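You operate a simulated robot arm through the tools that you are given. There is no shell and no other tool. Be economical: measure what you need, move in short steps, check, and stop when the job is done.

You are at the controls of a simulated robot arm. One attempt, no reset.

TASK
Take the green tape roll from the white table top and leave it on the grey table top. Then fetch the ochre tab from the grey table top and set it on the front half of the low blue table top. Then take the cream number box marked "29" from the grey table top and leave it on top of the blue tape pack there. Then put the green tab on the grey table top away on the cabinet top. Then press the left bar middle grey button two times. Then press the right bar front grey button two times. Then take the blue tape roll from the steel plate top and put it on top of the brown small numbered carton there. Then put one of the blue-capped filters from the small tray on the long grey board. Then push the blue stand drawer shut. Then put one of the numbered steel blocks from the wooden drawer bench top on the long green board. Then take the silver air cylinder and put it on the wide grey board. Then fetch the oil bottle and set it in the open carton. Then close the upper middle blue drawer. Then shut the top blue drawer. Then open the hopper lid. The order counts. Set down upright: numbered steel block.
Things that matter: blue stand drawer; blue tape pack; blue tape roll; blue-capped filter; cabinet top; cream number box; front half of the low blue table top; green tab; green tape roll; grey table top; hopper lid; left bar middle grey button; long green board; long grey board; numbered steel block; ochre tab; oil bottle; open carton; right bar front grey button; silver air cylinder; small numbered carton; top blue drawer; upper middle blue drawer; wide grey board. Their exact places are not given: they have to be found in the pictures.

Only the result counts: the job must be done as asked and must still hold three seconds after the hand-in. Knocking over, shifting, dropping, spilling or breaking anything else fails it. Lids that push on must go on centred and level and be pressed home; caps that screw on are set level and turned clockwise until they are tight.

THE ROBOT
A 7-joint arm with a two-finger gripper on a trunk, on a base that drives. Base frame: it is fixed to the floor where the robot stands at the start and does not move with it; the origin is under the middle of the robot, x ahead of it, y to its left, z up. Readings come in m, rad, newtons and seconds.
With the tool pointing down near the work surface it reaches from about 0.22 to 0.5 m from the robot's upright axis, wherever it stands. Its first joint turns from -2.897 to 2.897 rad. Places, roughly: blue stand drawer [2.1, 0.8, 0.8]; blue tape pack (17x9x4 cm) [0.3, 0.4, 0.8]; blue tape roll (7x7x3 cm) [0.3, -0.9, 1]; blue-capped filter (4x4x9 cm) [1, 1, 0.5]; cabinet top (20x45 cm) [2.26, -1.32, 1.64]; cream number box [0.5, 1, 0.75]; front half of the low blue table top [-0.2, 2.6, 0.7]; green tab (5x3x2 cm) [0.6, 0.9, 0.8]; green tape roll (7x7x3 cm) [0.5, 0, 1]; grey table top [0.4, 0.7, 0.8]; hopper lid [1.8, 0.3, 1.2]; left bar middle grey button [3.6, 1.3, 1]; long green board (39x13x3 cm) [-2.1, -1.6, 1]; long grey board (39x13x3 cm) [-2.1, -2.1, 1]; numbered steel block [-1.75, 0, 1]; ochre tab (5x3x2 cm) [0.2, 0.7, 0.8]; oil bottle [-1.75, 1.25, 1]; open carton [-1.75, -3.25, 1]; right bar front grey button [3.5, 0.9, 1]; silver air cylinder (15x4x4 cm) [-1.8, 0.3, 0.9]; small numbered carton [0.25, -0.75, 1]; top blue drawer [-1.5, 1.4, 0.7]; upper middle blue drawer [-1.5, 1.4, 0.5]; wide grey board (30x21x3 cm) [-1.9, -0.6, 0.3]. Payload 1.71 kg.
Tool frame: the origin (TCP) lies between the finger pads and is the grasp point; the fingertips stand 0.02 m ahead of it; z points along the fingers, y is the line along which they close. Largest opening 0.096 m; the body of the gripper starts 0.113 m behind the TCP.
Orientation is that of the tool frame in the base frame, as a unit quaternion [x, y, z, w]. With the fingers straight down and closing along the base's y, the tool's x points along the base's -x, its y along +y and its z along -z.

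THE INTERFACE
- The arm moves only by the tool arm_command. Its arguments are lists of equal length, an entry for each row: "delta_pos": the shift along the tool's x, y, z in m, a list of three; "angular": the turn, a rotation vector about the tool's x, y, z in rad, a list of three; "grip": the closure, from 0 (fully open) to 1 (shut). In form: {"delta_pos": [[tx, ty, tz], ...], "angular": [[ax, ay, az], ...], "grip": [grip, ...]}. A call has 1 to 8 rows; each row shifts and turns the commanded pose from where the row before left it, along the tool's axes as they then stand. Rows are played at 5 a second. More than 0.05 m and 0.15 rad between two rows, or a gripper value outside its range, and nothing of the call is played. A pose out of reach is approached as far as the arm can. The call stops where the force on the tool passes 40 N (or 10 N more than at its start, if that is more) or the arm is blocked; 0.2 s more then pass. Each finger travels about 0.153 m/s and halts on what it meets, pressing with about 28 N; the grip force reading is that of the motor and also rises with nothing between the fingers. The clock runs only during rows and for 0.2 s after the last one: add rows that do not move to give the fingers time. It gives the time, the measured TCP pose, the force on the tool (base axes), the opening and the grip force at its end, in the units of the frame above (readings bear some noise), with the torque about the TCP (base axes, N m) and any sound that the robot's microphone picked up.
- Cameras (640 x 400 px; columns grow to the right, rows downward): "scene" is now at [0.0365, 0.162, 1.7079]; the picture's right is [0.10, -0.99, -0.00], its down [-0.87, -0.09, -0.49] and it looks along [0.49, 0.05, -0.87] (base axes); focal length 214 px, centre (320, 200). "wrist" rides on the gripper at [0.066, 0.014, -0.145] in the tool frame; the picture's right is [-0.21, 0.98, 0.00], its down [-0.88, -0.18, -0.44] and it looks along [-0.43, -0.09, 0.90] (tool axes); focal length 275 px, centre (320, 200).
- grab_frame(camera): a new picture of that camera. No time passes.
- move_column(by): slides the trunk up (or, below 0, down) by that many m; the arm and the scene camera ride with it, the base frame stays. It gives what a move gives, with no picture.
- steer(legs): drives the robot by 1 to 6 legs, each [ahead, turn to the left] in m and rad, along the robot's own axes; the way and the turn of a leg run together, so that a leg with both is an arc; at most 1.5 m and 3.142 rad a leg. The arm and the cameras ride along, it lands a little off, and it stops where it bumps. It gives what a move gives.
- turn_head(pan, tilt): turns the head with the scene camera to pan (to the left, within 2.705 rad either way) and tilt (down, from -0.506 to 1.204), counted from straight ahead of the robot. It gives what a move gives.
- locate(camera, pixels): for up to 12 pixels [column, row] of the newest picture of that camera ("zoom" is the newest enlarged one), the place [x, y, z] in the base frame of the surface seen there, good to about 0.002 m. No time passes.
- zoom(camera, box): a new picture of the part [left, top, right, bottom] of that camera's present view, enlarged. No time passes.
- close_job(): hands the job in; it is judged then, once.

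Go step by step. Measure first, check grasps and placings, and put right what went wrong. The budget is 378 turns and 350 pictures, counting those below and the enlarged ones. Unless the task says otherwise, let go and move clear before handing in.

The tools are called after "Call:" as a command line: name --argument value ..., lists and objects as JSON in quotes. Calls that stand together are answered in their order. arm_command: Moves the arm, as the interface text tells. Its arguments: {"type":"object","properties":{"delta_pos":{"type":"array","items":{"type":"array","items":{"type":"number"}}},"angular":{"type":"array","items":{"type":"array","items":{"type":"number"}}},"grip":{"type":"array","items":{"type":"number"}}},"required":["delta_pos","angular","grip"]} The other tools are called the same way: move_column (by) slides the trunk up or down; steer (legs) drives the base; turn_head (pan, tilt) turns the head that bears the scene camera; grab_frame (camera) takes a picture; locate (camera, pixels) gives the place of the surface under pixels of a picture; zoom (camera, box) takes an enlarged picture of a part of a camera's view; close_job () hands the job in.

At the start:

```text
time: 0.0
tool_pos: [0.3869, 0.2122, 1.3123]
tool_rot: [0.001, 1.0, 0.0, 0.001]
force: [0.0, -0.5, 0.2]
ft_torque: [0.02, -0.02, -0.01]
opening: 0.0959
grip_force: 0.1
trunk travel left (down, up): [-0.325, 0.061]
robot x, y, heading: [-0.0012, -0.0024, 0.001]
head pan, tilt: [0.101, 1.038]
```

scene: 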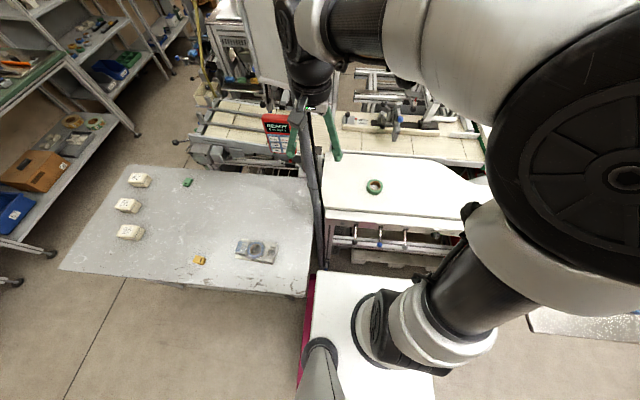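
wrist: 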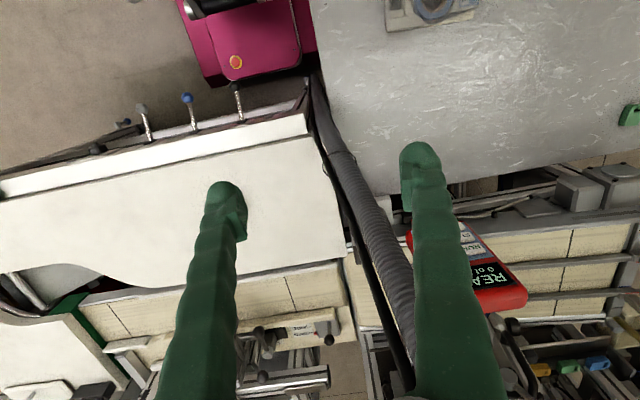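

The scene shows the green roll at (374,187), tabs at (200,260) and (187,182), and boxes at (140,180), (127,205), (130,231). I'll measure them.

Call:
locate --camera "scene" --pixels '[[374, 187], [366, 187], [374, 181], [382, 190], [200, 260], [187, 182], [140, 180], [127, 205], [130, 231], [256, 250], [285, 200], [350, 200]]'

Call:
zoom --camera "scene" --box '[90, 160, 290, 285]'

Call:
zoom --camera "scene" --box '[310, 150, 440, 231]'

```text
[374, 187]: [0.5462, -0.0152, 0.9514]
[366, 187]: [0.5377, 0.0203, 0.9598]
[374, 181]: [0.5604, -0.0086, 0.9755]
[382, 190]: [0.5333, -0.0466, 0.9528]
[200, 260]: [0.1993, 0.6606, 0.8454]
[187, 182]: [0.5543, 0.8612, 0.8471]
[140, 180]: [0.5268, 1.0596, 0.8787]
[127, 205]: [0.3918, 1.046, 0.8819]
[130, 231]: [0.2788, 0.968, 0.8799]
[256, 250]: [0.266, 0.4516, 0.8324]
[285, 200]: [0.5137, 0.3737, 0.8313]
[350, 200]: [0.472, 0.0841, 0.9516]
```

```text
3.20 times, centred on (190, 222) of scene
```

zoom: 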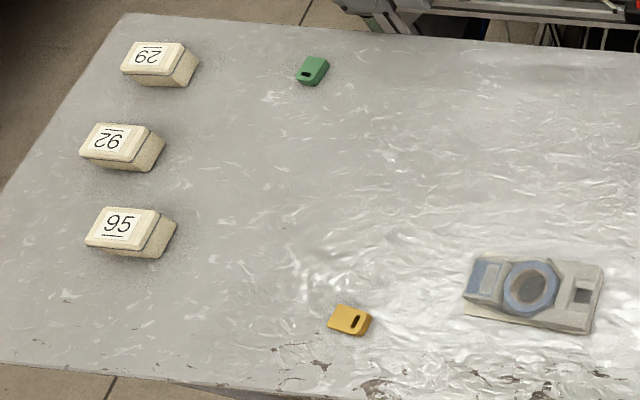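

```text
4.92 times, centred on (375, 190) of scene
```

zoom: 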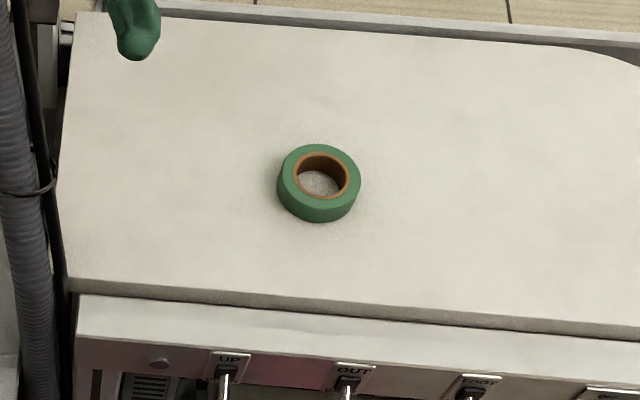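

I'll get the roll's rim precisely and the table edges so I know the clearances.

Call:
locate --camera "zoom" --pixels '[[287, 182], [353, 182], [320, 148], [317, 207], [320, 185], [340, 290], [340, 305], [100, 270], [80, 310], [75, 60], [560, 40], [300, 380]]'

Call:
locate --camera "scene" --pixels '[[330, 280], [400, 385], [310, 350], [300, 295], [190, 280], [70, 265], [130, 170], [312, 180], [316, 120], [330, 120]]'

```text
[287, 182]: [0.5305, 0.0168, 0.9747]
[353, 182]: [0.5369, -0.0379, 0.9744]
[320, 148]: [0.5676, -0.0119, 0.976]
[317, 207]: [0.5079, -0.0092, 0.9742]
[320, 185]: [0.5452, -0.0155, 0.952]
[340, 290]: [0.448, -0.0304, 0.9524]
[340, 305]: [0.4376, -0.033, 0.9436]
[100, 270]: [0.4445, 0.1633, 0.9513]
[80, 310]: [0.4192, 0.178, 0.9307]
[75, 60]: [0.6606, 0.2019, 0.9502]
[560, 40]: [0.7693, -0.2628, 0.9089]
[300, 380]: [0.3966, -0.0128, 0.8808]
```

```text
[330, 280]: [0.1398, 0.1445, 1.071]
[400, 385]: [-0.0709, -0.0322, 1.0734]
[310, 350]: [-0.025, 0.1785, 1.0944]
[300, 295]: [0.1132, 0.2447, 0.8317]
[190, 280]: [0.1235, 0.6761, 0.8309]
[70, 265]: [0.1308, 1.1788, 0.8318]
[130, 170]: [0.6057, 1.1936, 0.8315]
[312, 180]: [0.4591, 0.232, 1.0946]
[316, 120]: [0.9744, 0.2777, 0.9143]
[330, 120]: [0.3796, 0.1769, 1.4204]
```

Roll centre is about (0.537, -0.011), top 0.976, on a table at 0.951. I'll move above it.

Call:
arm_command --delta_pos '[[-0.03, -0.04, 0], [-0.03, -0.04, 0], [-0.03, -0.04, 0], [-0.03, -0.04, 0], [-0.03, -0.04, 0.02], [0, -0.023, 0.04], [0, 0, 0.04], [0, 0, 0.04]]' --angular '[[0, 0, 0], [0, 0, 0], [0, 0, 0], [0, 0, 0], [0, 0, 0], [0, 0, 0], [0, 0, 0], [0, 0, 0]]' --grip '[0, 0, 0, 0, 0, 0, 0, 0]'

```text
refused: row 5 steps farther than a row can; nothing moved
```

Call:
arm_command --delta_pos '[[-0.03, -0.038, 0], [-0.03, -0.038, 0], [-0.03, -0.038, 0], [-0.03, -0.038, 0], [-0.03, -0.038, 0], [0, -0.033, 0.035], [0, 0, 0.048], [0, 0, 0.048]]' --angular '[[0, 0, 0], [0, 0, 0], [0, 0, 0], [0, 0, 0], [0, 0, 0], [0, 0, 0], [0, 0, 0], [0, 0, 0]]' --grip '[0, 0, 0, 0, 0, 0, 0, 0]'

```text
time: 1.8
tool_pos: [0.5184, -0.012, 1.1896]
tool_rot: [0.001, 1.0, -0.001, 0.008]
force: [-0.2, -0.6, 0.6]
ft_torque: [0.01, -0.01, 0.0]
opening: 0.0961
grip_force: 0.1
trunk travel left (down, up): [-0.325, 0.061]
robot x, y, heading: [-0.0033, 0.0008, -0.0]
head pan, tilt: [0.101, 1.038]
```

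The arm is near above the roll; I'll check the wrist view.

Call:
arm_command --delta_pos '[[0, 0, 0.04], [0, 0, 0.04], [0, 0, 0]]' --angular '[[0, 0, 0], [0, 0, 0], [0, 0, 0]]' --grip '[0, 0, 0]'

Call:
grab_frame --camera "wrist"

```text
time: 2.6
tool_pos: [0.5178, -0.0107, 1.1075]
tool_rot: [0.001, 1.0, 0.0, 0.008]
force: [-0.5, -0.9, 0.2]
ft_torque: [0.02, 0.01, 0.04]
opening: 0.0959
grip_force: 0.0
trunk travel left (down, up): [-0.325, 0.061]
robot x, y, heading: [0.0001, 0.0014, -0.001]
head pan, tilt: [0.101, 1.038]
```

```text
345 pictures are left
```

wrist: 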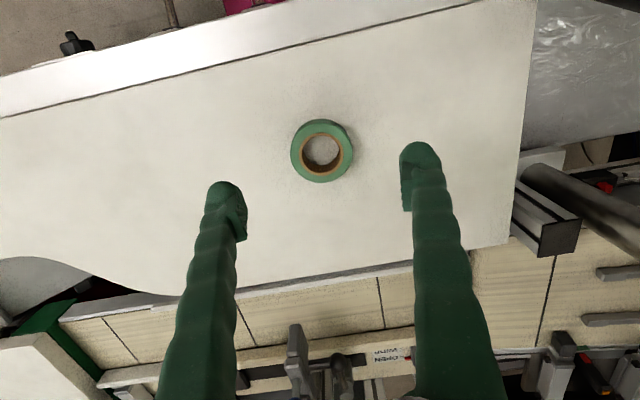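

The arm tops out at x=0.518, so I'll drive ahead 6 cm.

Call:
steer --legs '[[0.06, 0]]'

Call:
locate --camera "wrist" --pixels '[[322, 124], [322, 178], [294, 150], [350, 150]]'

```text
time: 3.5
tool_pos: [0.5054, -0.0088, 1.1209]
tool_rot: [0.0, 1.0, -0.001, 0.021]
force: [-0.6, 0.8, 0.5]
ft_torque: [-0.02, -0.07, -0.02]
opening: 0.096
grip_force: 0.0
trunk travel left (down, up): [-0.325, 0.061]
robot x, y, heading: [0.0124, 0.0026, 0.002]
head pan, tilt: [0.101, 1.038]
stopped in leg 1: the robot was blocked; the commanded pose is now the measured one
```

```text
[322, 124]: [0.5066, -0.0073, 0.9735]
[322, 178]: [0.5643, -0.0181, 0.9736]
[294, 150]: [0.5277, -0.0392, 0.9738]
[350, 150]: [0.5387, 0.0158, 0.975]
```

The base is blocked by the table, so I'll tilt the fingers forward about 0.2 rad to gain reach and move toward the roll.

Call:
arm_command --delta_pos '[[0, 0, 0], [-0.02, 0, 0], [-0.02, 0, 0.02], [0, 0, 0.02], [0, 0, 0]]' --angular '[[0, -0.1, 0], [0, -0.06, 0], [0, 0, 0], [0, 0, 0], [0, 0, 0]]' --grip '[0, 0, 0, 0, 0]'

```text
time: 4.7
tool_pos: [0.5535, -0.009, 1.0865]
tool_rot: [-0.001, 0.995, -0.001, 0.1]
force: [-0.3, -0.4, 0.4]
ft_torque: [-0.02, -0.05, 0.01]
opening: 0.0961
grip_force: 0.1
trunk travel left (down, up): [-0.325, 0.061]
robot x, y, heading: [0.0194, 0.0012, 0.002]
head pan, tilt: [0.101, 1.038]
```

Reached 0.5535 with tilt 0.2. Now descend onto the roll at (0.537,-0.012).

Call:
arm_command --delta_pos '[[0.03, -0.003, 0], [0.0078, 0, 0.035], [0, 0, 0.035], [0, 0, 0.02], [0, 0, 0.013], [0, 0, 0]]' --angular '[[0, 0, 0], [0, 0, 0], [0, 0, 0], [0, 0, 0], [0, 0, 0], [0, 0, 0]]' --grip '[0, 0, 0, 0, 0, 0]'

Call:
grab_frame --camera "wrist"

```text
time: 6.1
tool_pos: [0.538, -0.0133, 0.9788]
tool_rot: [-0.001, 0.995, 0.0, 0.1]
force: [-0.4, -0.4, 0.4]
ft_torque: [0.01, 0.03, 0.03]
opening: 0.0959
grip_force: 0.0
trunk travel left (down, up): [-0.325, 0.061]
robot x, y, heading: [0.016, -0.0029, 0.004]
head pan, tilt: [0.101, 1.038]
```

```text
344 pictures are left
```

wrist: 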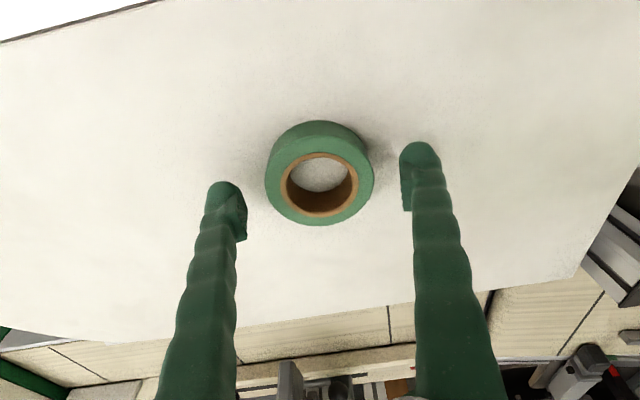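

The roll sits between the fingers; closing and lifting.

Call:
arm_command --delta_pos '[[0, 0, 0], [0, 0, 0], [0, 0, 0], [0, 0, -0.03], [0, 0, -0.04], [0, 0, 0]]' --angular '[[0, 0, 0], [0, 0, 0], [0, 0, 0], [0, 0, 0], [0, 0, 0], [0, 0, 0]]' --grip '[0.5, 1, 1, 1, 1, 1]'

Call:
grab_frame --camera "wrist"

```text
time: 7.5
tool_pos: [0.5255, -0.0115, 1.0486]
tool_rot: [0.0, 0.995, 0.0, 0.099]
force: [-0.1, -0.2, 1.0]
ft_torque: [0.01, -0.01, 0.02]
opening: 0.0
grip_force: 28.2
trunk travel left (down, up): [-0.325, 0.061]
robot x, y, heading: [0.0193, -0.0008, 0.003]
head pan, tilt: [0.101, 1.038]
```

```text
343 pictures are left
```

wrist: 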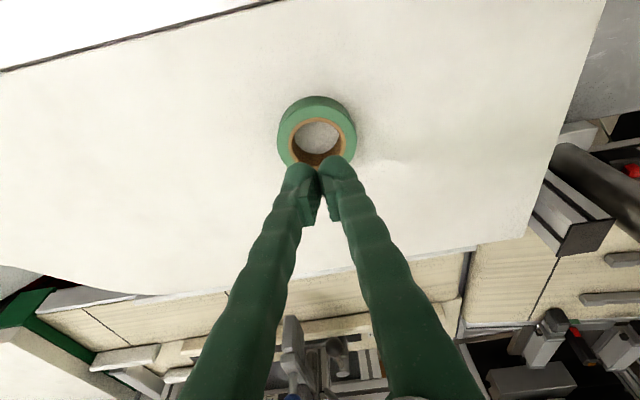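

The grip missed: the roll slid out toward the robot. I'll re-measure it.

Call:
locate --camera "wrist" --pixels '[[317, 117], [317, 150], [290, 140], [346, 140], [317, 98], [280, 125], [356, 125], [310, 190]]'

Call:
zoom --camera "scene" --box '[310, 150, 440, 231]'

```text
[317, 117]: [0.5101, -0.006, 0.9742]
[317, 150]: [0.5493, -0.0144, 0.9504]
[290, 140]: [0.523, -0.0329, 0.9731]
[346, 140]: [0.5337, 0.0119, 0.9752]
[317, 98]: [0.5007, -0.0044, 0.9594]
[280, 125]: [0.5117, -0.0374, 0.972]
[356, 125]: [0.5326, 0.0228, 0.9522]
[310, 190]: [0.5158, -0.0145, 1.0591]
```

```text
4.92 times, centred on (375, 190) of scene
```

zoom: 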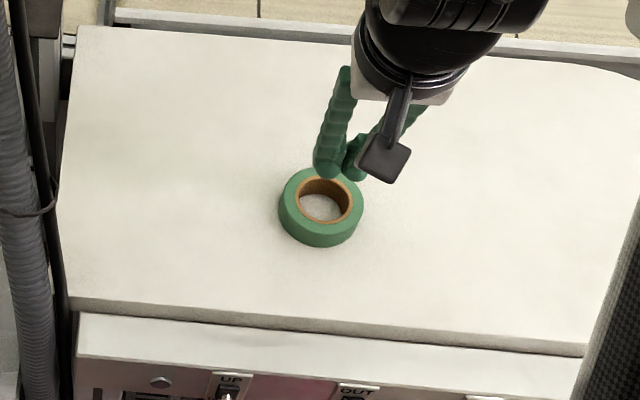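

The roll hardly moved (near wall at x≈0.501, so centre about 0.533), and the fingers were about 6 mm too far. The base crept forward, so I'll reduce the tilt to near vertical and re-aim.

Call:
arm_command --delta_pos '[[0, 0, 0], [0, 0, 0], [-0.01, 0.002, 0], [0, 0, 0]]' --angular '[[0, 0.08, 0], [0, 0.08, 0], [0, 0, 0], [0, 0, 0]]' --grip '[0.5, 0, 0, 0]'

Call:
grab_frame --camera "wrist"

```text
time: 8.5
tool_pos: [0.536, -0.0089, 1.0489]
tool_rot: [-0.001, 1.0, 0.0, 0.019]
force: [0.6, 0.9, 0.2]
ft_torque: [0.01, 0.01, 0.03]
opening: 0.0957
grip_force: 0.1
trunk travel left (down, up): [-0.325, 0.061]
robot x, y, heading: [0.0198, -0.0027, -0.001]
head pan, tilt: [0.101, 1.038]
```

```text
341 pictures are left
```

wrist: 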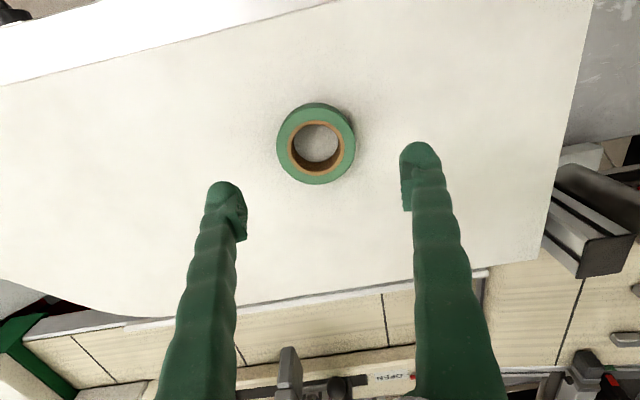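

Nearly vertical works at x=0.536; measuring the roll rim.

Call:
locate --camera "wrist" --pixels '[[279, 147], [352, 147], [317, 182], [316, 113], [300, 180], [293, 147], [340, 147]]'

```text
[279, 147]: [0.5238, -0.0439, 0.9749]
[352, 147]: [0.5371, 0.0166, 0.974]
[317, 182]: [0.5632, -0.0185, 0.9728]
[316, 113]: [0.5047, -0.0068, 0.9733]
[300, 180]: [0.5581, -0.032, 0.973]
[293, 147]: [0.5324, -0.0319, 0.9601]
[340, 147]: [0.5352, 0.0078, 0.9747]
```

Centre is (0.533,-0.013). Descend, close and check the opening before lifting.

Call:
arm_command --delta_pos '[[0.0058, -0.004, 0.02], [0, 0, 0.035], [0, 0, 0.019], [0, 0, 0], [0, 0, 0], [0, 0, 0], [0, 0, 0]]' --angular '[[0, 0, 0], [0, 0, 0], [0, 0, 0], [0, 0, 0], [0, 0, 0], [0, 0, 0], [0, 0, 0]]' --grip '[0, 0, 0, 0, 0.5, 1, 1]'

Call:
grab_frame --camera "wrist"

```text
time: 10.1
tool_pos: [0.5327, -0.0136, 0.9755]
tool_rot: [0.0, 1.0, 0.0, 0.019]
force: [0.3, 0.4, 1.3]
ft_torque: [-0.03, 0.01, 0.02]
opening: 0.0643
grip_force: 28.1
trunk travel left (down, up): [-0.325, 0.061]
robot x, y, heading: [0.0181, -0.0, 0.003]
head pan, tilt: [0.101, 1.038]
```

```text
340 pictures are left
```

wrist: 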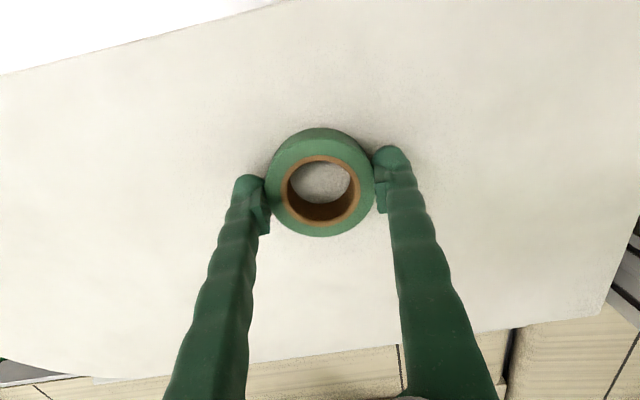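

Grip holds at 0.064. Lift, then view the route to the grey table past the hose.

Call:
arm_command --delta_pos '[[0, 0, -0.04], [0, 0, -0.05], [0, 0, -0.05], [0.04, 0, -0.03], [0.05, 0, 0], [0.05, 0, 0], [0, 0, 0]]' --angular '[[0, 0, 0], [0, 0, 0], [0, 0, 0], [0, 0, 0], [0, 0, 0], [0, 0, 0], [0, 0, 0]]' --grip '[1, 1, 1, 1, 1, 1, 1]'

Call:
grab_frame --camera "scene"

Call:
grab_frame --camera "wrist"

```text
time: 11.7
tool_pos: [0.3867, -0.0147, 1.1377]
tool_rot: [-0.001, 1.0, 0.0, 0.019]
force: [-0.1, 0.6, 0.1]
ft_torque: [0.02, 0.07, 0.05]
opening: 0.0644
grip_force: 27.9
trunk travel left (down, up): [-0.325, 0.061]
robot x, y, heading: [0.0138, 0.0008, 0.007]
head pan, tilt: [0.101, 1.038]
```

```text
339 pictures are left
```

scene: 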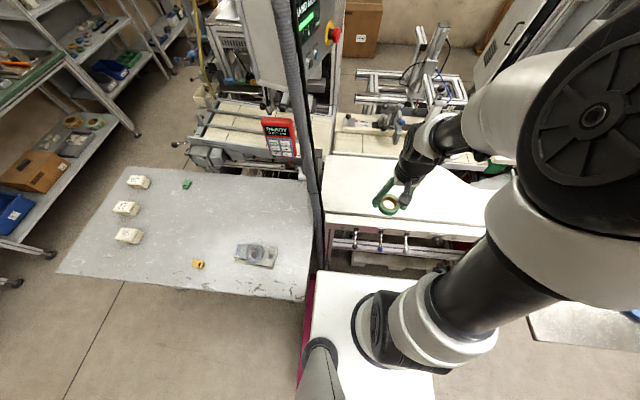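

```text
338 pictures are left
```

wrist: 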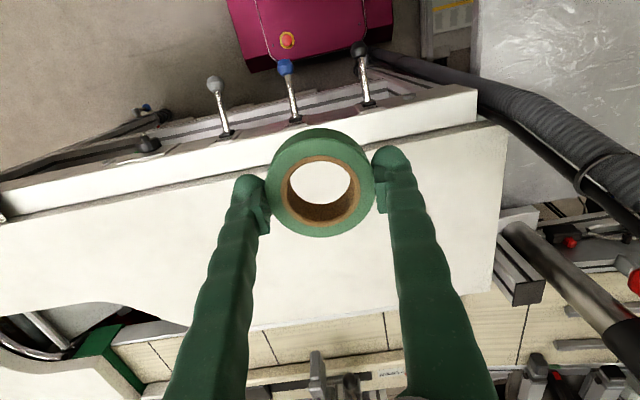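

I'll locate the hose and the pack to plan the route.

Call:
locate --camera "scene" --pixels '[[318, 265], [315, 225], [312, 180], [305, 130], [295, 70], [288, 20], [237, 248], [272, 265], [277, 252], [240, 243], [300, 240], [290, 190]]'

Call:
zoom --camera "scene" --box '[220, 200, 340, 300]'

```text
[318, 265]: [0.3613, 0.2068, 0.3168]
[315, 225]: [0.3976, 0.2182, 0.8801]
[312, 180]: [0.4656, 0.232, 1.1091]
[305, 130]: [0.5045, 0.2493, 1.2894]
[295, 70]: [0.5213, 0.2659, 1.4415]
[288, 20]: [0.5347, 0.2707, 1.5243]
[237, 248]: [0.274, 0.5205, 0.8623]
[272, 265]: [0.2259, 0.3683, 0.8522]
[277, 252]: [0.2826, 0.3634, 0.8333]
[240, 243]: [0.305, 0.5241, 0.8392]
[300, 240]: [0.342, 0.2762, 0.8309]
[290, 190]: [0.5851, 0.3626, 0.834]
```

```text
4.00 times, centred on (280, 250) of scene
```

zoom: 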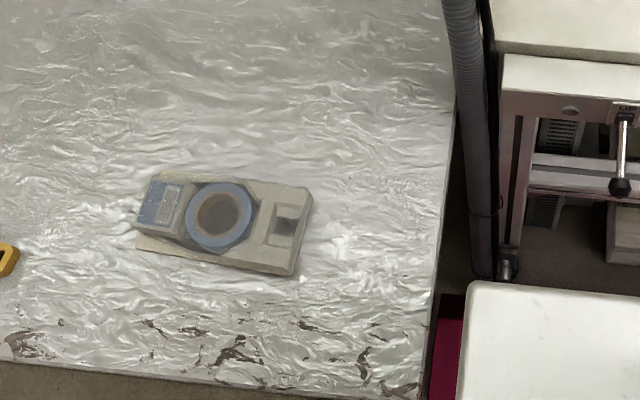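

The hose stands at about (0.40–0.53, 0.22–0.27), leaning away as it rises. I'll swing the hand inside it at a small radius and place the roll at about (0.36,0.345).

Call:
arm_command --delta_pos '[[0.039, 0.03, 0], [0.03, 0.039, 0], [0.02, 0.045, 0], [0.015, 0.047, 0], [0.009, 0.049, 0], [0, 0.05, 0], [0, 0.05, 0], [-0.03, 0.035, 0]]' --angular '[[0, 0.02, 0], [0, 0.02, 0], [0, 0, 0], [0, 0, 0], [0, 0, 0], [0, 0, 0], [0, 0, 0], [0, 0, 0]]' --grip '[1, 1, 1, 1, 1, 1, 1, 1]'

Call:
grab_frame --camera "scene"

```text
time: 13.5
tool_pos: [0.3035, 0.3319, 1.1356]
tool_rot: [0.0, 1.0, -0.002, -0.001]
force: [0.4, -0.1, -1.0]
ft_torque: [-0.01, 0.06, -0.03]
opening: 0.0644
grip_force: 28.2
trunk travel left (down, up): [-0.325, 0.061]
robot x, y, heading: [0.018, -0.0043, 0.007]
head pan, tilt: [0.101, 1.038]
```

```text
336 pictures are left
```

scene: 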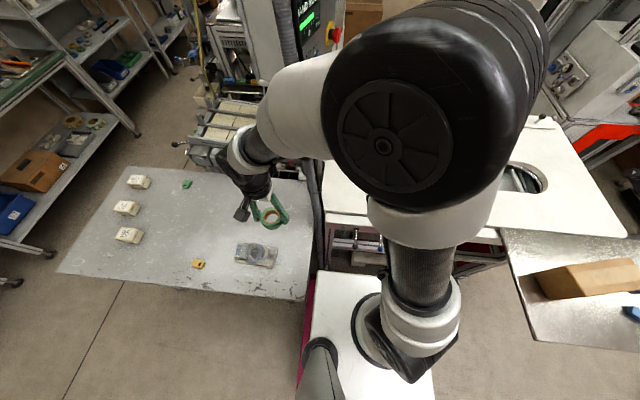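

The roll is held over the grey table. Shift to (0.365,0.345), then lower, partly with the trunk.

Call:
arm_command --delta_pos '[[-0.03, 0.006, 0], [-0.03, 0.007, 0], [0, 0, 0]]' --angular '[[0, 0, 0], [0, 0, 0], [0, 0, 0]]' --grip '[1, 1, 1]'

Call:
move_column --by -0.2

Call:
grab_frame --camera "wrist"

```text
time: 14.3
tool_pos: [0.3628, 0.3437, 1.1368]
tool_rot: [-0.001, 1.0, 0.0, -0.001]
force: [0.4, -0.1, -1.1]
ft_torque: [0.01, 0.0, -0.04]
opening: 0.0642
grip_force: 27.7
trunk travel left (down, up): [-0.325, 0.061]
robot x, y, heading: [0.0159, -0.0011, 0.004]
head pan, tilt: [0.101, 1.038]
```

```text
time: 16.5
tool_pos: [0.362, 0.3441, 0.937]
tool_rot: [-0.001, 1.0, 0.0, -0.001]
force: [-0.8, 0.2, 0.2]
ft_torque: [0.03, -0.01, 0.01]
opening: 0.0643
grip_force: 28.1
trunk travel left (down, up): [-0.125, 0.261]
robot x, y, heading: [0.0207, -0.0023, 0.005]
head pan, tilt: [0.101, 1.038]
```

```text
335 pictures are left
```

wrist: 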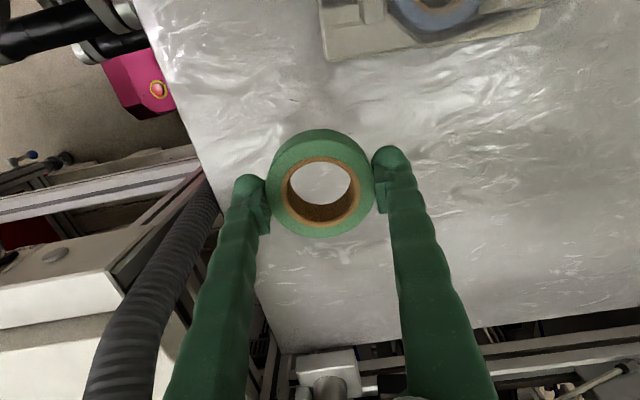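

Clear below; lowering the last 8 cm gently.

Call:
arm_command --delta_pos '[[0, 0, 0.04], [0, 0, 0.03], [0, 0, 0.008], [0, 0, 0.002], [0, 0, 0]]' --angular '[[0, 0, 0], [0, 0, 0], [0, 0, 0], [0, 0, 0], [0, 0, 0]]' --grip '[1, 1, 1, 1, 1]'

```text
time: 17.7
tool_pos: [0.3607, 0.3423, 0.8566]
tool_rot: [-0.001, 1.0, 0.0, -0.002]
force: [0.3, -0.5, 0.1]
ft_torque: [0.0, -0.04, -0.01]
opening: 0.0643
grip_force: 27.7
trunk travel left (down, up): [-0.125, 0.261]
robot x, y, heading: [0.0148, 0.003, 0.005]
head pan, tilt: [0.101, 1.038]
```

Call:
arm_command --delta_pos '[[0, 0, 0.0015], [0, 0, 0], [0, 0, 0], [0, 0, 0], [0, 0, -0.04], [0, 0, -0.05], [0, 0, -0.05]]' --angular '[[0, 0, 0], [0, 0, 0], [0, 0, 0], [0, 0, 0], [0, 0, 0], [0, 0, 0], [0, 0, 0]]' --grip '[1, 0.2, 0.2, 0.2, 0.2, 0.2, 0.2]'

Call:
grab_frame --camera "wrist"

```text
time: 19.3
tool_pos: [0.3615, 0.3423, 0.9946]
tool_rot: [-0.001, 1.0, -0.001, -0.002]
force: [-0.4, 0.0, 0.2]
ft_torque: [0.03, 0.02, 0.02]
opening: 0.0767
grip_force: 0.0
trunk travel left (down, up): [-0.125, 0.261]
robot x, y, heading: [0.0187, -0.0013, 0.0]
head pan, tilt: [0.101, 1.038]
```

```text
334 pictures are left
```

wrist: 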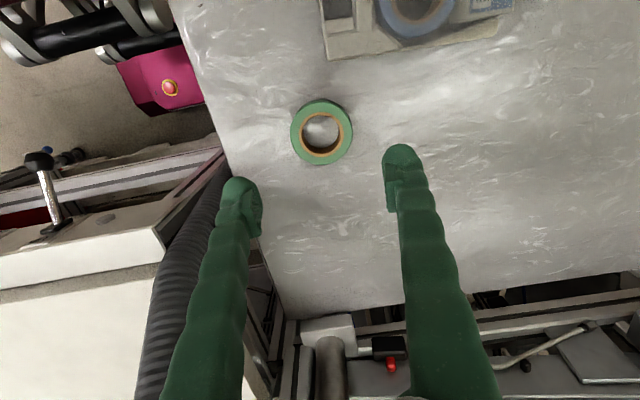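

The green roll lies flat on the grey table at about (0.36,0.34). Next I'll lift and tuck the arm, and look left for the floor space.

Call:
arm_command --delta_pos '[[0, 0, -0.05], [0, 0, -0.05], [0.04, -0.02, 0], [0.04, -0.03, 0], [0, -0.04, 0], [0, -0.04, 0], [0, 0, 0]]' --angular '[[0, 0, 0], [0, 0, 0], [0, 0, 0], [0, 0, 0], [0, 0, 0], [0, 0, 0], [0, 0, 0]]' --grip '[0, 0, 0, 0, 0, 0, 0]'

Call:
turn_head --pan 1.3 --tilt 0.55

Call:
grab_frame --camera "scene"

Call:
locate --camera "wrist" --pixels '[[170, 88], [135, 100], [200, 100], [120, 65]]'

```text
time: 20.9
tool_pos: [0.2813, 0.2115, 1.0935]
tool_rot: [0.0, 1.0, 0.0, 0.0]
force: [0.5, -0.3, 0.4]
ft_torque: [0.04, -0.03, -0.01]
opening: 0.096
grip_force: 0.0
trunk travel left (down, up): [-0.125, 0.261]
robot x, y, heading: [0.0181, -0.0001, 0.005]
head pan, tilt: [0.101, 1.038]
```

```text
time: 22.3
tool_pos: [0.2808, 0.2124, 1.0943]
tool_rot: [-0.001, 1.0, -0.001, 0.0]
force: [-1.0, -0.7, -0.4]
ft_torque: [-0.01, 0.0, 0.0]
opening: 0.0961
grip_force: 0.1
trunk travel left (down, up): [-0.125, 0.261]
robot x, y, heading: [0.0176, -0.0023, 0.001]
head pan, tilt: [1.3, 0.55]
```

```text
333 pictures are left
```

scene: 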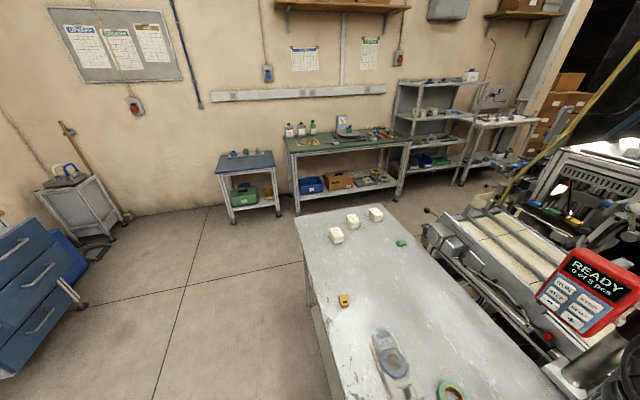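

```text
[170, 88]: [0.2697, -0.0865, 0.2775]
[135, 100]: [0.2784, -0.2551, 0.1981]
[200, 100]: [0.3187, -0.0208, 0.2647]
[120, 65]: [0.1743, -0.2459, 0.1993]
```

The blue low table is at (245,162); floor is open. I'll measure key points.

Call:
locate --camera "scene" --pixels '[[216, 168], [222, 173], [273, 166], [270, 152], [220, 155], [313, 330], [306, 290], [297, 212], [291, 153], [405, 143], [232, 222], [360, 215]]'

Call:
zoom --camera "scene" --box '[200, 140, 300, 220]'

Call:
zoom --camera "scene" --box '[290, 200, 420, 300]'

```text
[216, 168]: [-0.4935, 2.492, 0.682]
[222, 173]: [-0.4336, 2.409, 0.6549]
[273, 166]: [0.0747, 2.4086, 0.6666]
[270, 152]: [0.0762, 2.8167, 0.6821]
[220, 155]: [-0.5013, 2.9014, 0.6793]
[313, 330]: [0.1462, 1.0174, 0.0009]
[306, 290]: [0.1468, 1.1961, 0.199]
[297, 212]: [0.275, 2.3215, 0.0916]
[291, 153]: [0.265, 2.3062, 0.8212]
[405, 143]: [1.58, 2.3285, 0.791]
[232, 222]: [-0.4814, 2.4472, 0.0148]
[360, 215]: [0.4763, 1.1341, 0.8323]
```

```text
5.00 times, centred on (250, 180) of scene
```

zoom: 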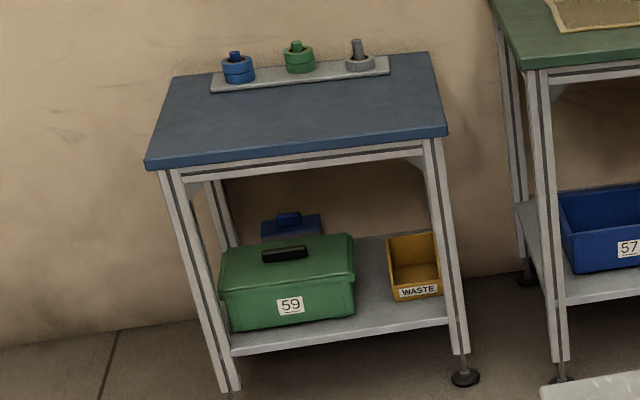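

```text
4.00 times, centred on (355, 250) of scene
```

zoom: 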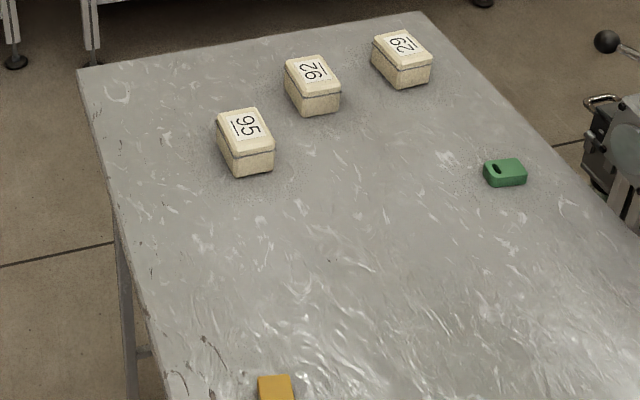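

Blue table top is at z 0.682 with its front edge at y≈2.41. I'll back out, turn to face +y and drive along the grey table's near side to x≈-0.18, y≈0.6.

Call:
steer --legs '[[-0.32, 0], [0, 1.571], [0.3, -0.4], [0.3, 0.4]]'

```text
time: 32.6
tool_pos: [-0.4209, 0.8413, 1.0938]
tool_rot: [0.717, -0.697, 0.001, -0.001]
force: [-0.1, 0.5, 0.0]
ft_torque: [-0.05, 0.0, -0.01]
opening: 0.0963
grip_force: 0.0
trunk travel left (down, up): [-0.125, 0.261]
robot x, y, heading: [-0.1967, 0.5822, 1.605]
head pan, tilt: [1.3, 0.55]
```

In place. Turn the head right to the table.

Call:
turn_head --pan -1.2 --tilt 0.9

Call:
grab_frame --camera "scene"

```text
time: 34.9
tool_pos: [-0.42, 0.823, 1.097]
tool_rot: [0.717, -0.697, -0.005, -0.006]
force: [0.3, 0.5, -0.8]
ft_torque: [0.01, 0.01, -0.01]
opening: 0.096
grip_force: 0.0
trunk travel left (down, up): [-0.125, 0.261]
robot x, y, heading: [-0.2022, 0.5806, 1.606]
head pan, tilt: [-1.201, 0.901]
```

```text
330 pictures are left
```

scene: 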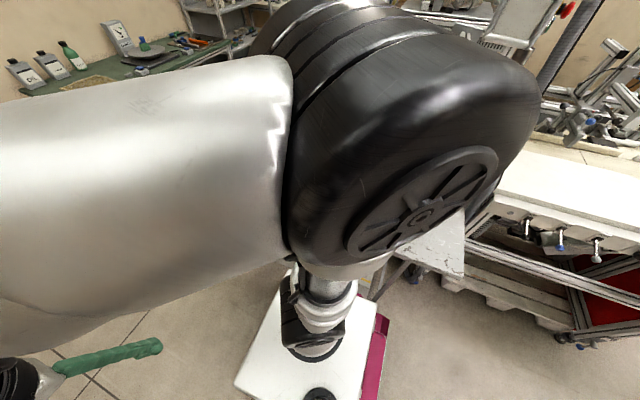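

The arm blocks the view; swing it round the front to the table side.

Call:
arm_command --delta_pos '[[-0.031, -0.031, 0], [-0.024, -0.036, 0], [-0.019, -0.041, 0], [-0.009, -0.045, 0], [-0.001, -0.045, 0], [0.003, -0.045, 0], [0.011, -0.045, 0], [0.021, -0.039, 0]]' --angular '[[0, 0, 0], [0, 0, 0], [0, 0, 0], [0, 0, 0], [0, 0, 0], [0, 0, 0], [0, 0, 0], [0, 0, 0]]' --grip '[0, 0, 0, 0, 0, 0, 0, 0]'

Call:
arm_command --delta_pos '[[0.026, -0.034, 0], [0.031, -0.029, 0], [0.036, -0.029, 0], [0.036, -0.024, 0], [0.036, -0.024, 0], [0.036, -0.024, 0], [0.036, -0.024, 0], [0.011, -0.04, 0]]' --angular '[[0, 0, 0], [0, 0, 0], [0, 0, 0], [0, 0, 0], [0, 0, 0], [0, 0, 0], [0, 0, 0], [0, 0, 0]]' --grip '[0, 0, 0, 0, 0, 0, 0, 0]'

Call:
arm_command --delta_pos '[[0, 0, 0], [0, 0, 0], [0, 0, 0], [0, 0, 0], [0, 0, 0], [0, 0, 0], [0, 0, 0], [0, 0, 0]]' --angular '[[0, 0, 0.14], [0, 0, 0.14], [0, 0, 0.14], [0, 0, 0.14], [0, 0, 0.14], [0, 0, 0.14], [0, 0, 0.14], [0, 0, 0.14]]' --grip '[0, 0, 0, 0, 0, 0, 0, 0]'

Call:
grab_frame --camera "scene"

Call:
grab_frame --camera "wrist"

```text
time: 36.7
tool_pos: [-0.0912, 0.8821, 1.0996]
tool_rot: [0.717, -0.697, -0.005, -0.006]
force: [0.2, -0.5, 0.0]
ft_torque: [-0.02, 0.03, 0.03]
opening: 0.096
grip_force: 0.1
trunk travel left (down, up): [-0.125, 0.261]
robot x, y, heading: [-0.1973, 0.58, 1.607]
head pan, tilt: [-1.201, 0.901]
```

```text
time: 38.5
tool_pos: [0.1393, 0.6406, 1.0928]
tool_rot: [0.717, -0.697, -0.004, -0.006]
force: [0.6, 0.4, 0.5]
ft_torque: [-0.03, 0.01, 0.0]
opening: 0.0958
grip_force: 0.0
trunk travel left (down, up): [-0.125, 0.261]
robot x, y, heading: [-0.2013, 0.58, 1.608]
head pan, tilt: [-1.201, 0.901]
```

```text
time: 40.3
tool_pos: [0.1395, 0.639, 1.0942]
tool_rot: [-0.237, 0.972, 0.006, 0.002]
force: [0.3, 0.7, -0.2]
ft_torque: [-0.02, -0.01, -0.06]
opening: 0.0959
grip_force: 0.1
trunk travel left (down, up): [-0.125, 0.261]
robot x, y, heading: [-0.1986, 0.5819, 1.607]
head pan, tilt: [-1.201, 0.901]
```

```text
329 pictures are left
```

scene: 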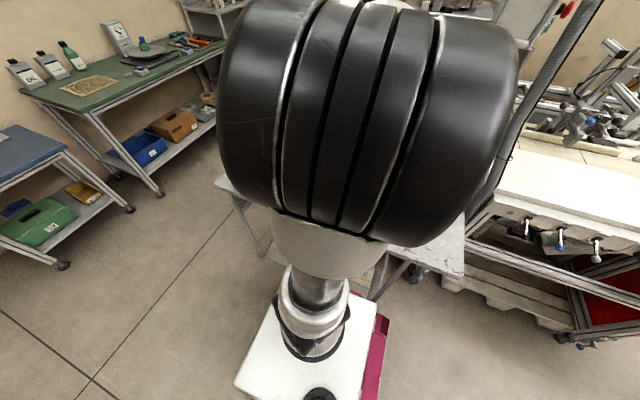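

```text
328 pictures are left
```

wrist: 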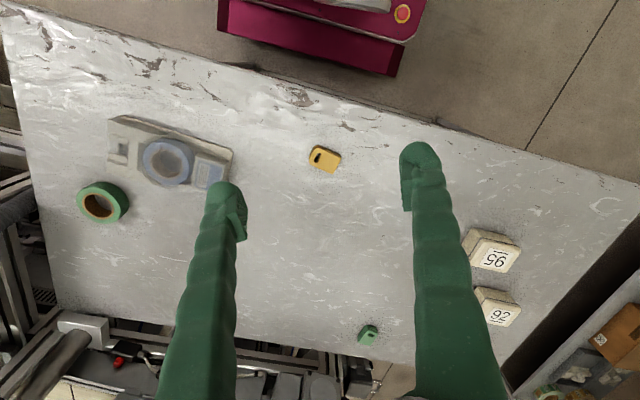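

The ochre tab is at (325,159) in the wrist view. Zoom and measure.

Call:
zoom --camera "wrist" --box '[280, 130, 376, 190]'

Call:
locate --camera "zoom" --pixels '[[200, 110], [230, 230], [375, 275], [400, 190], [250, 100], [300, 190], [350, 350]]'

```text
6.67 times, centred on (328, 160) of wrist
```

zoom: 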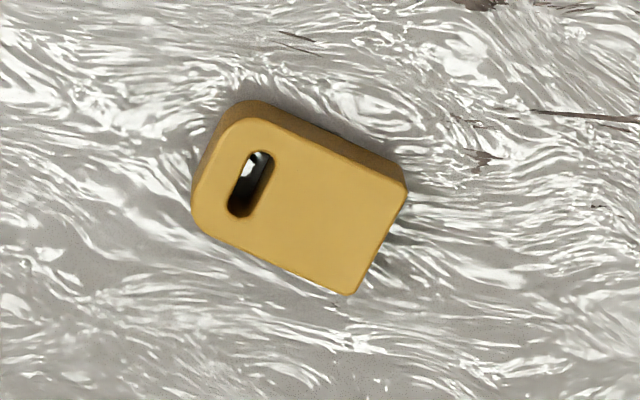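

```text
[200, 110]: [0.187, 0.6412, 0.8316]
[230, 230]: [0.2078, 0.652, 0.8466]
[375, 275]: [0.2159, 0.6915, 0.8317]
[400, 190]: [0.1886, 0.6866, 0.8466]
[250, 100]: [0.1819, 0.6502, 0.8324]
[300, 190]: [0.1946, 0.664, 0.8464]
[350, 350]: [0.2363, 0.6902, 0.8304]
```

Tab centre (0.198,0.665), top 0.8465, long axis nearly along y (slightly rotated). I'll turn the hand to close across its width and move above.

Call:
arm_command --delta_pos '[[0, 0, 0], [0, 0, 0], [0, 0, 0], [0, 0, 0], [0, 0, 0], [0, 0, 0], [0, 0, 0]]' --angular '[[0, 0, -0.132], [0, 0, -0.132], [0, 0, -0.132], [0, 0, -0.132], [0, 0, -0.132], [0, 0, -0.132], [0, 0, -0.132]]' --grip '[0, 0, 0, 0, 0, 0, 0]'

Call:
arm_command --delta_pos '[[-0.0175, -0.0267, 0.03], [-0.0175, -0.0267, 0.03], [0, 0, 0.05], [0, 0, 0.03], [0, 0, 0]]' --angular '[[0, 0, 0], [0, 0, 0], [0, 0, 0], [0, 0, 0], [0, 0, 0]]' --grip '[0, 0, 0, 0, 0]'

Call:
grab_frame --camera "wrist"

```text
time: 41.9
tool_pos: [0.1385, 0.6395, 1.0962]
tool_rot: [-0.647, 0.763, 0.005, 0.005]
force: [-0.1, 0.5, 0.1]
ft_torque: [0.01, -0.01, -0.01]
opening: 0.0963
grip_force: 0.1
trunk travel left (down, up): [-0.125, 0.261]
robot x, y, heading: [-0.1978, 0.5831, 1.604]
head pan, tilt: [-1.201, 0.901]
```

```text
time: 43.1
tool_pos: [0.2014, 0.6681, 0.9573]
tool_rot: [-0.645, 0.764, 0.006, 0.005]
force: [-0.1, -0.2, 0.1]
ft_torque: [-0.04, 0.01, -0.01]
opening: 0.0961
grip_force: 0.0
trunk travel left (down, up): [-0.125, 0.261]
robot x, y, heading: [-0.1989, 0.5806, 1.604]
head pan, tilt: [-1.201, 0.901]
```

```text
326 pictures are left
```

wrist: 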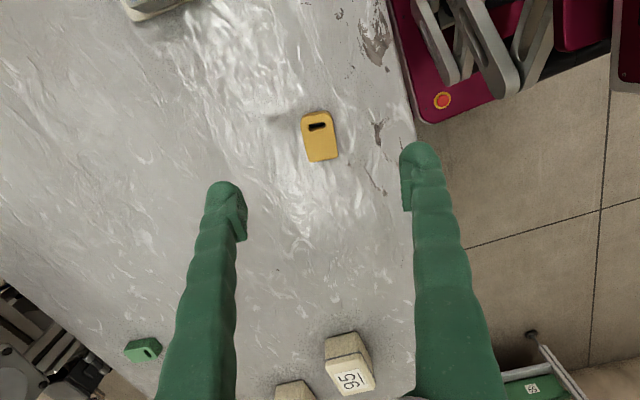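

Aligned. Descend, close, check the opening.

Call:
arm_command --delta_pos '[[0.0035, 0.0025, 0.04], [0, 0, 0.04], [0, 0, 0.023], [0, 0, 0], [0, 0, 0], [0, 0, 0], [0, 0, 0]]' --angular '[[0, 0, 0], [0, 0, 0], [0, 0, 0], [0, 0, 0], [0, 0, 0], [0, 0, 0], [0, 0, 0]]' --grip '[0.3, 0.3, 0.3, 0.3, 1, 1, 1]'

Call:
grab_frame --camera "wrist"

```text
time: 44.7
tool_pos: [0.1969, 0.6641, 0.8538]
tool_rot: [-0.645, 0.764, 0.005, 0.004]
force: [-0.9, -0.1, 0.3]
ft_torque: [0.01, -0.04, 0.01]
opening: 0.0265
grip_force: 28.1
trunk travel left (down, up): [-0.125, 0.261]
robot x, y, heading: [-0.1987, 0.5785, 1.607]
head pan, tilt: [-1.201, 0.901]
```

```text
325 pictures are left
```

wrist: 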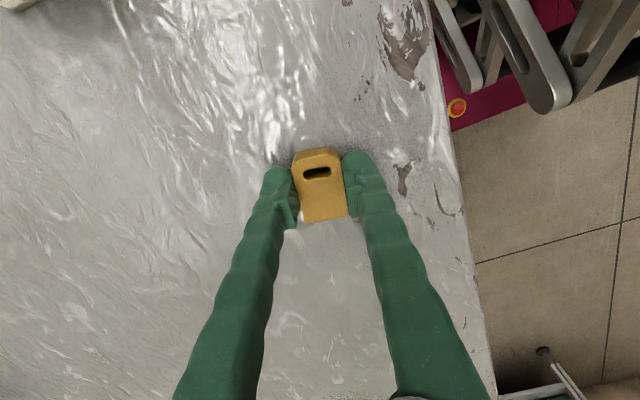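

Gripped at 26.5 mm. Lift and swing to the robot's front.

Call:
arm_command --delta_pos '[[0, 0, -0.05], [0, 0, -0.05], [0, 0, -0.05], [0, 0, -0.05], [-0.0186, 0.0434, 0], [-0.0186, 0.0434, 0], [-0.0186, 0.0434, 0], [-0.0186, 0.0434, 0]]' --angular '[[0, 0, 0], [0, 0, 0], [0, 0, 0], [0, 0, 0], [0, 0, 0], [0, 0, 0], [0, 0, 0], [0, 0, 0]]' --grip '[1, 1, 1, 1, 1, 1, 1, 1]'

Call:
arm_command --delta_pos '[[-0.0186, 0.0434, 0], [-0.0186, 0.0434, 0], [-0.0186, 0.0434, 0], [-0.0186, 0.0434, 0], [-0.0186, 0.0434, 0], [-0.0186, 0.0434, 0], [0, 0, 0]]' --angular '[[0, 0, 0], [0, 0, 0], [0, 0, 0], [0, 0, 0], [0, 0, 0], [0, 0, 0], [0, 0, 0]]' --grip '[1, 1, 1, 1, 1, 1, 1]'

Call:
turn_head --pan 0.3 --tilt 0.6

Call:
grab_frame --camera "scene"

```text
time: 46.5
tool_pos: [0.0361, 0.7643, 1.0537]
tool_rot: [-0.645, 0.765, 0.006, 0.006]
force: [0.3, 0.0, -0.7]
ft_torque: [-0.01, 0.0, -0.03]
opening: 0.0267
grip_force: 27.4
trunk travel left (down, up): [-0.125, 0.261]
robot x, y, heading: [-0.197, 0.585, 1.603]
head pan, tilt: [-1.201, 0.901]
```

```text
time: 48.1
tool_pos: [-0.1997, 0.921, 1.0557]
tool_rot: [-0.646, 0.764, 0.006, 0.005]
force: [0.5, 0.4, 0.6]
ft_torque: [0.0, 0.0, 0.01]
opening: 0.0267
grip_force: 27.8
trunk travel left (down, up): [-0.125, 0.261]
robot x, y, heading: [-0.1994, 0.5824, 1.604]
head pan, tilt: [-1.201, 0.901]
```

```text
time: 49.7
tool_pos: [-0.1986, 0.9202, 1.0544]
tool_rot: [-0.645, 0.764, 0.005, 0.005]
force: [0.1, -0.3, -0.2]
ft_torque: [0.01, -0.03, 0.01]
opening: 0.0266
grip_force: 28.4
trunk travel left (down, up): [-0.125, 0.261]
robot x, y, heading: [-0.1982, 0.5804, 1.603]
head pan, tilt: [0.3, 0.6]
```

```text
324 pictures are left
```

scene: 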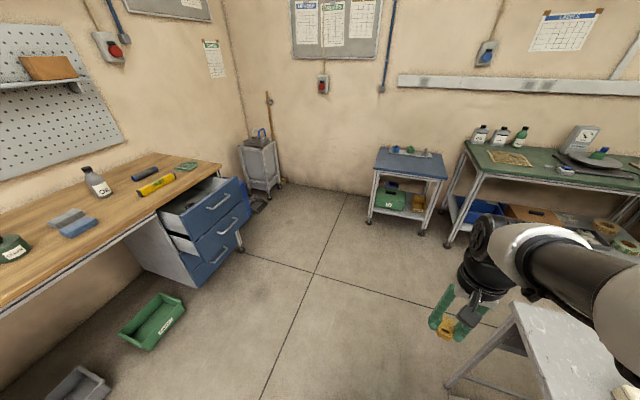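

The way ahead is clear. Drive 1.45 m to the blue table.

Call:
steer --legs '[[1.45, 0]]'

Call:
turn_head --pan 0.0 --tilt 0.8

Call:
grab_frame --camera "scene"

Call:
grab_frame --camera "wrist"

```text
time: 57.4
tool_pos: [-0.2549, 2.3832, 1.0556]
tool_rot: [-0.646, 0.764, 0.006, 0.005]
force: [0.5, -0.4, -0.3]
ft_torque: [-0.02, -0.02, -0.02]
opening: 0.0265
grip_force: 28.4
trunk travel left (down, up): [-0.125, 0.261]
robot x, y, heading: [-0.2528, 2.0459, 1.609]
head pan, tilt: [0.3, 0.6]
```

```text
time: 58.2
tool_pos: [-0.2542, 2.3664, 1.0607]
tool_rot: [-0.646, 0.763, 0.012, 0.011]
force: [-0.3, -0.3, -0.7]
ft_torque: [0.12, -0.02, 0.0]
opening: 0.0266
grip_force: 28.3
trunk travel left (down, up): [-0.125, 0.261]
robot x, y, heading: [-0.2529, 2.0465, 1.605]
head pan, tilt: [0.0, 0.799]
```

```text
323 pictures are left
```

scene: 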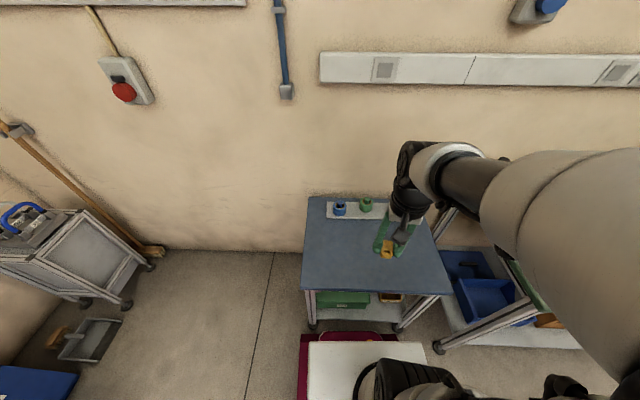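

```text
322 pictures are left
```

wrist: 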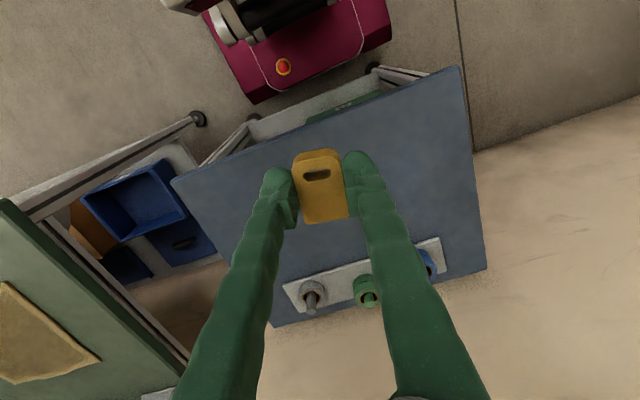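

Over the blue table. Move ahead to y≈2.5, then lower.

Call:
arm_command --delta_pos '[[-0.045, -0.003, 0], [-0.045, -0.003, 0], [-0.043, -0.002, 0], [0, 0, 0.04], [0, 0, 0.04], [0, 0, 0.04], [0, 0, 0]]' --angular '[[0, 0, 0], [0, 0, 0], [0, 0, 0], [0, 0, 0], [0, 0, 0], [0, 0, 0], [0, 0, 0]]' --grip '[1, 1, 1, 1, 1, 1, 1]'

Call:
move_column --by -0.12

Call:
grab_frame --camera "wrist"

Call:
locate --camera "wrist" --pixels '[[320, 110], [320, 60], [300, 250], [250, 130]]'

```text
time: 59.8
tool_pos: [-0.2244, 2.4965, 0.943]
tool_rot: [-0.646, 0.763, 0.012, 0.009]
force: [0.2, 0.3, -0.1]
ft_torque: [0.0, 0.01, 0.01]
opening: 0.0268
grip_force: 27.9
trunk travel left (down, up): [-0.125, 0.261]
robot x, y, heading: [-0.2522, 2.0428, 1.61]
head pan, tilt: [0.0, 0.799]
```

```text
time: 61.3
tool_pos: [-0.2252, 2.4974, 0.8226]
tool_rot: [-0.646, 0.763, 0.012, 0.01]
force: [-0.7, 0.3, 0.2]
ft_torque: [0.0, 0.03, -0.02]
opening: 0.0267
grip_force: 28.1
trunk travel left (down, up): [-0.005, 0.381]
robot x, y, heading: [-0.2531, 2.0427, 1.61]
head pan, tilt: [0.0, 0.799]
```

```text
321 pictures are left
```

wrist: 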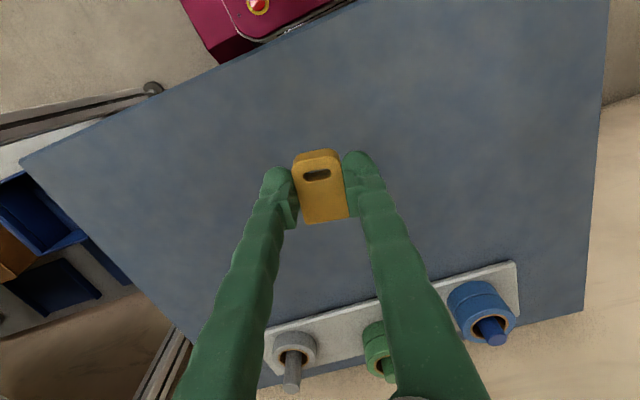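

```text
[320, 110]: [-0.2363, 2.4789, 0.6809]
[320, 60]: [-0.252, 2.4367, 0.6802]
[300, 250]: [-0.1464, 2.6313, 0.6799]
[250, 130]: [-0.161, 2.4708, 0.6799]
```

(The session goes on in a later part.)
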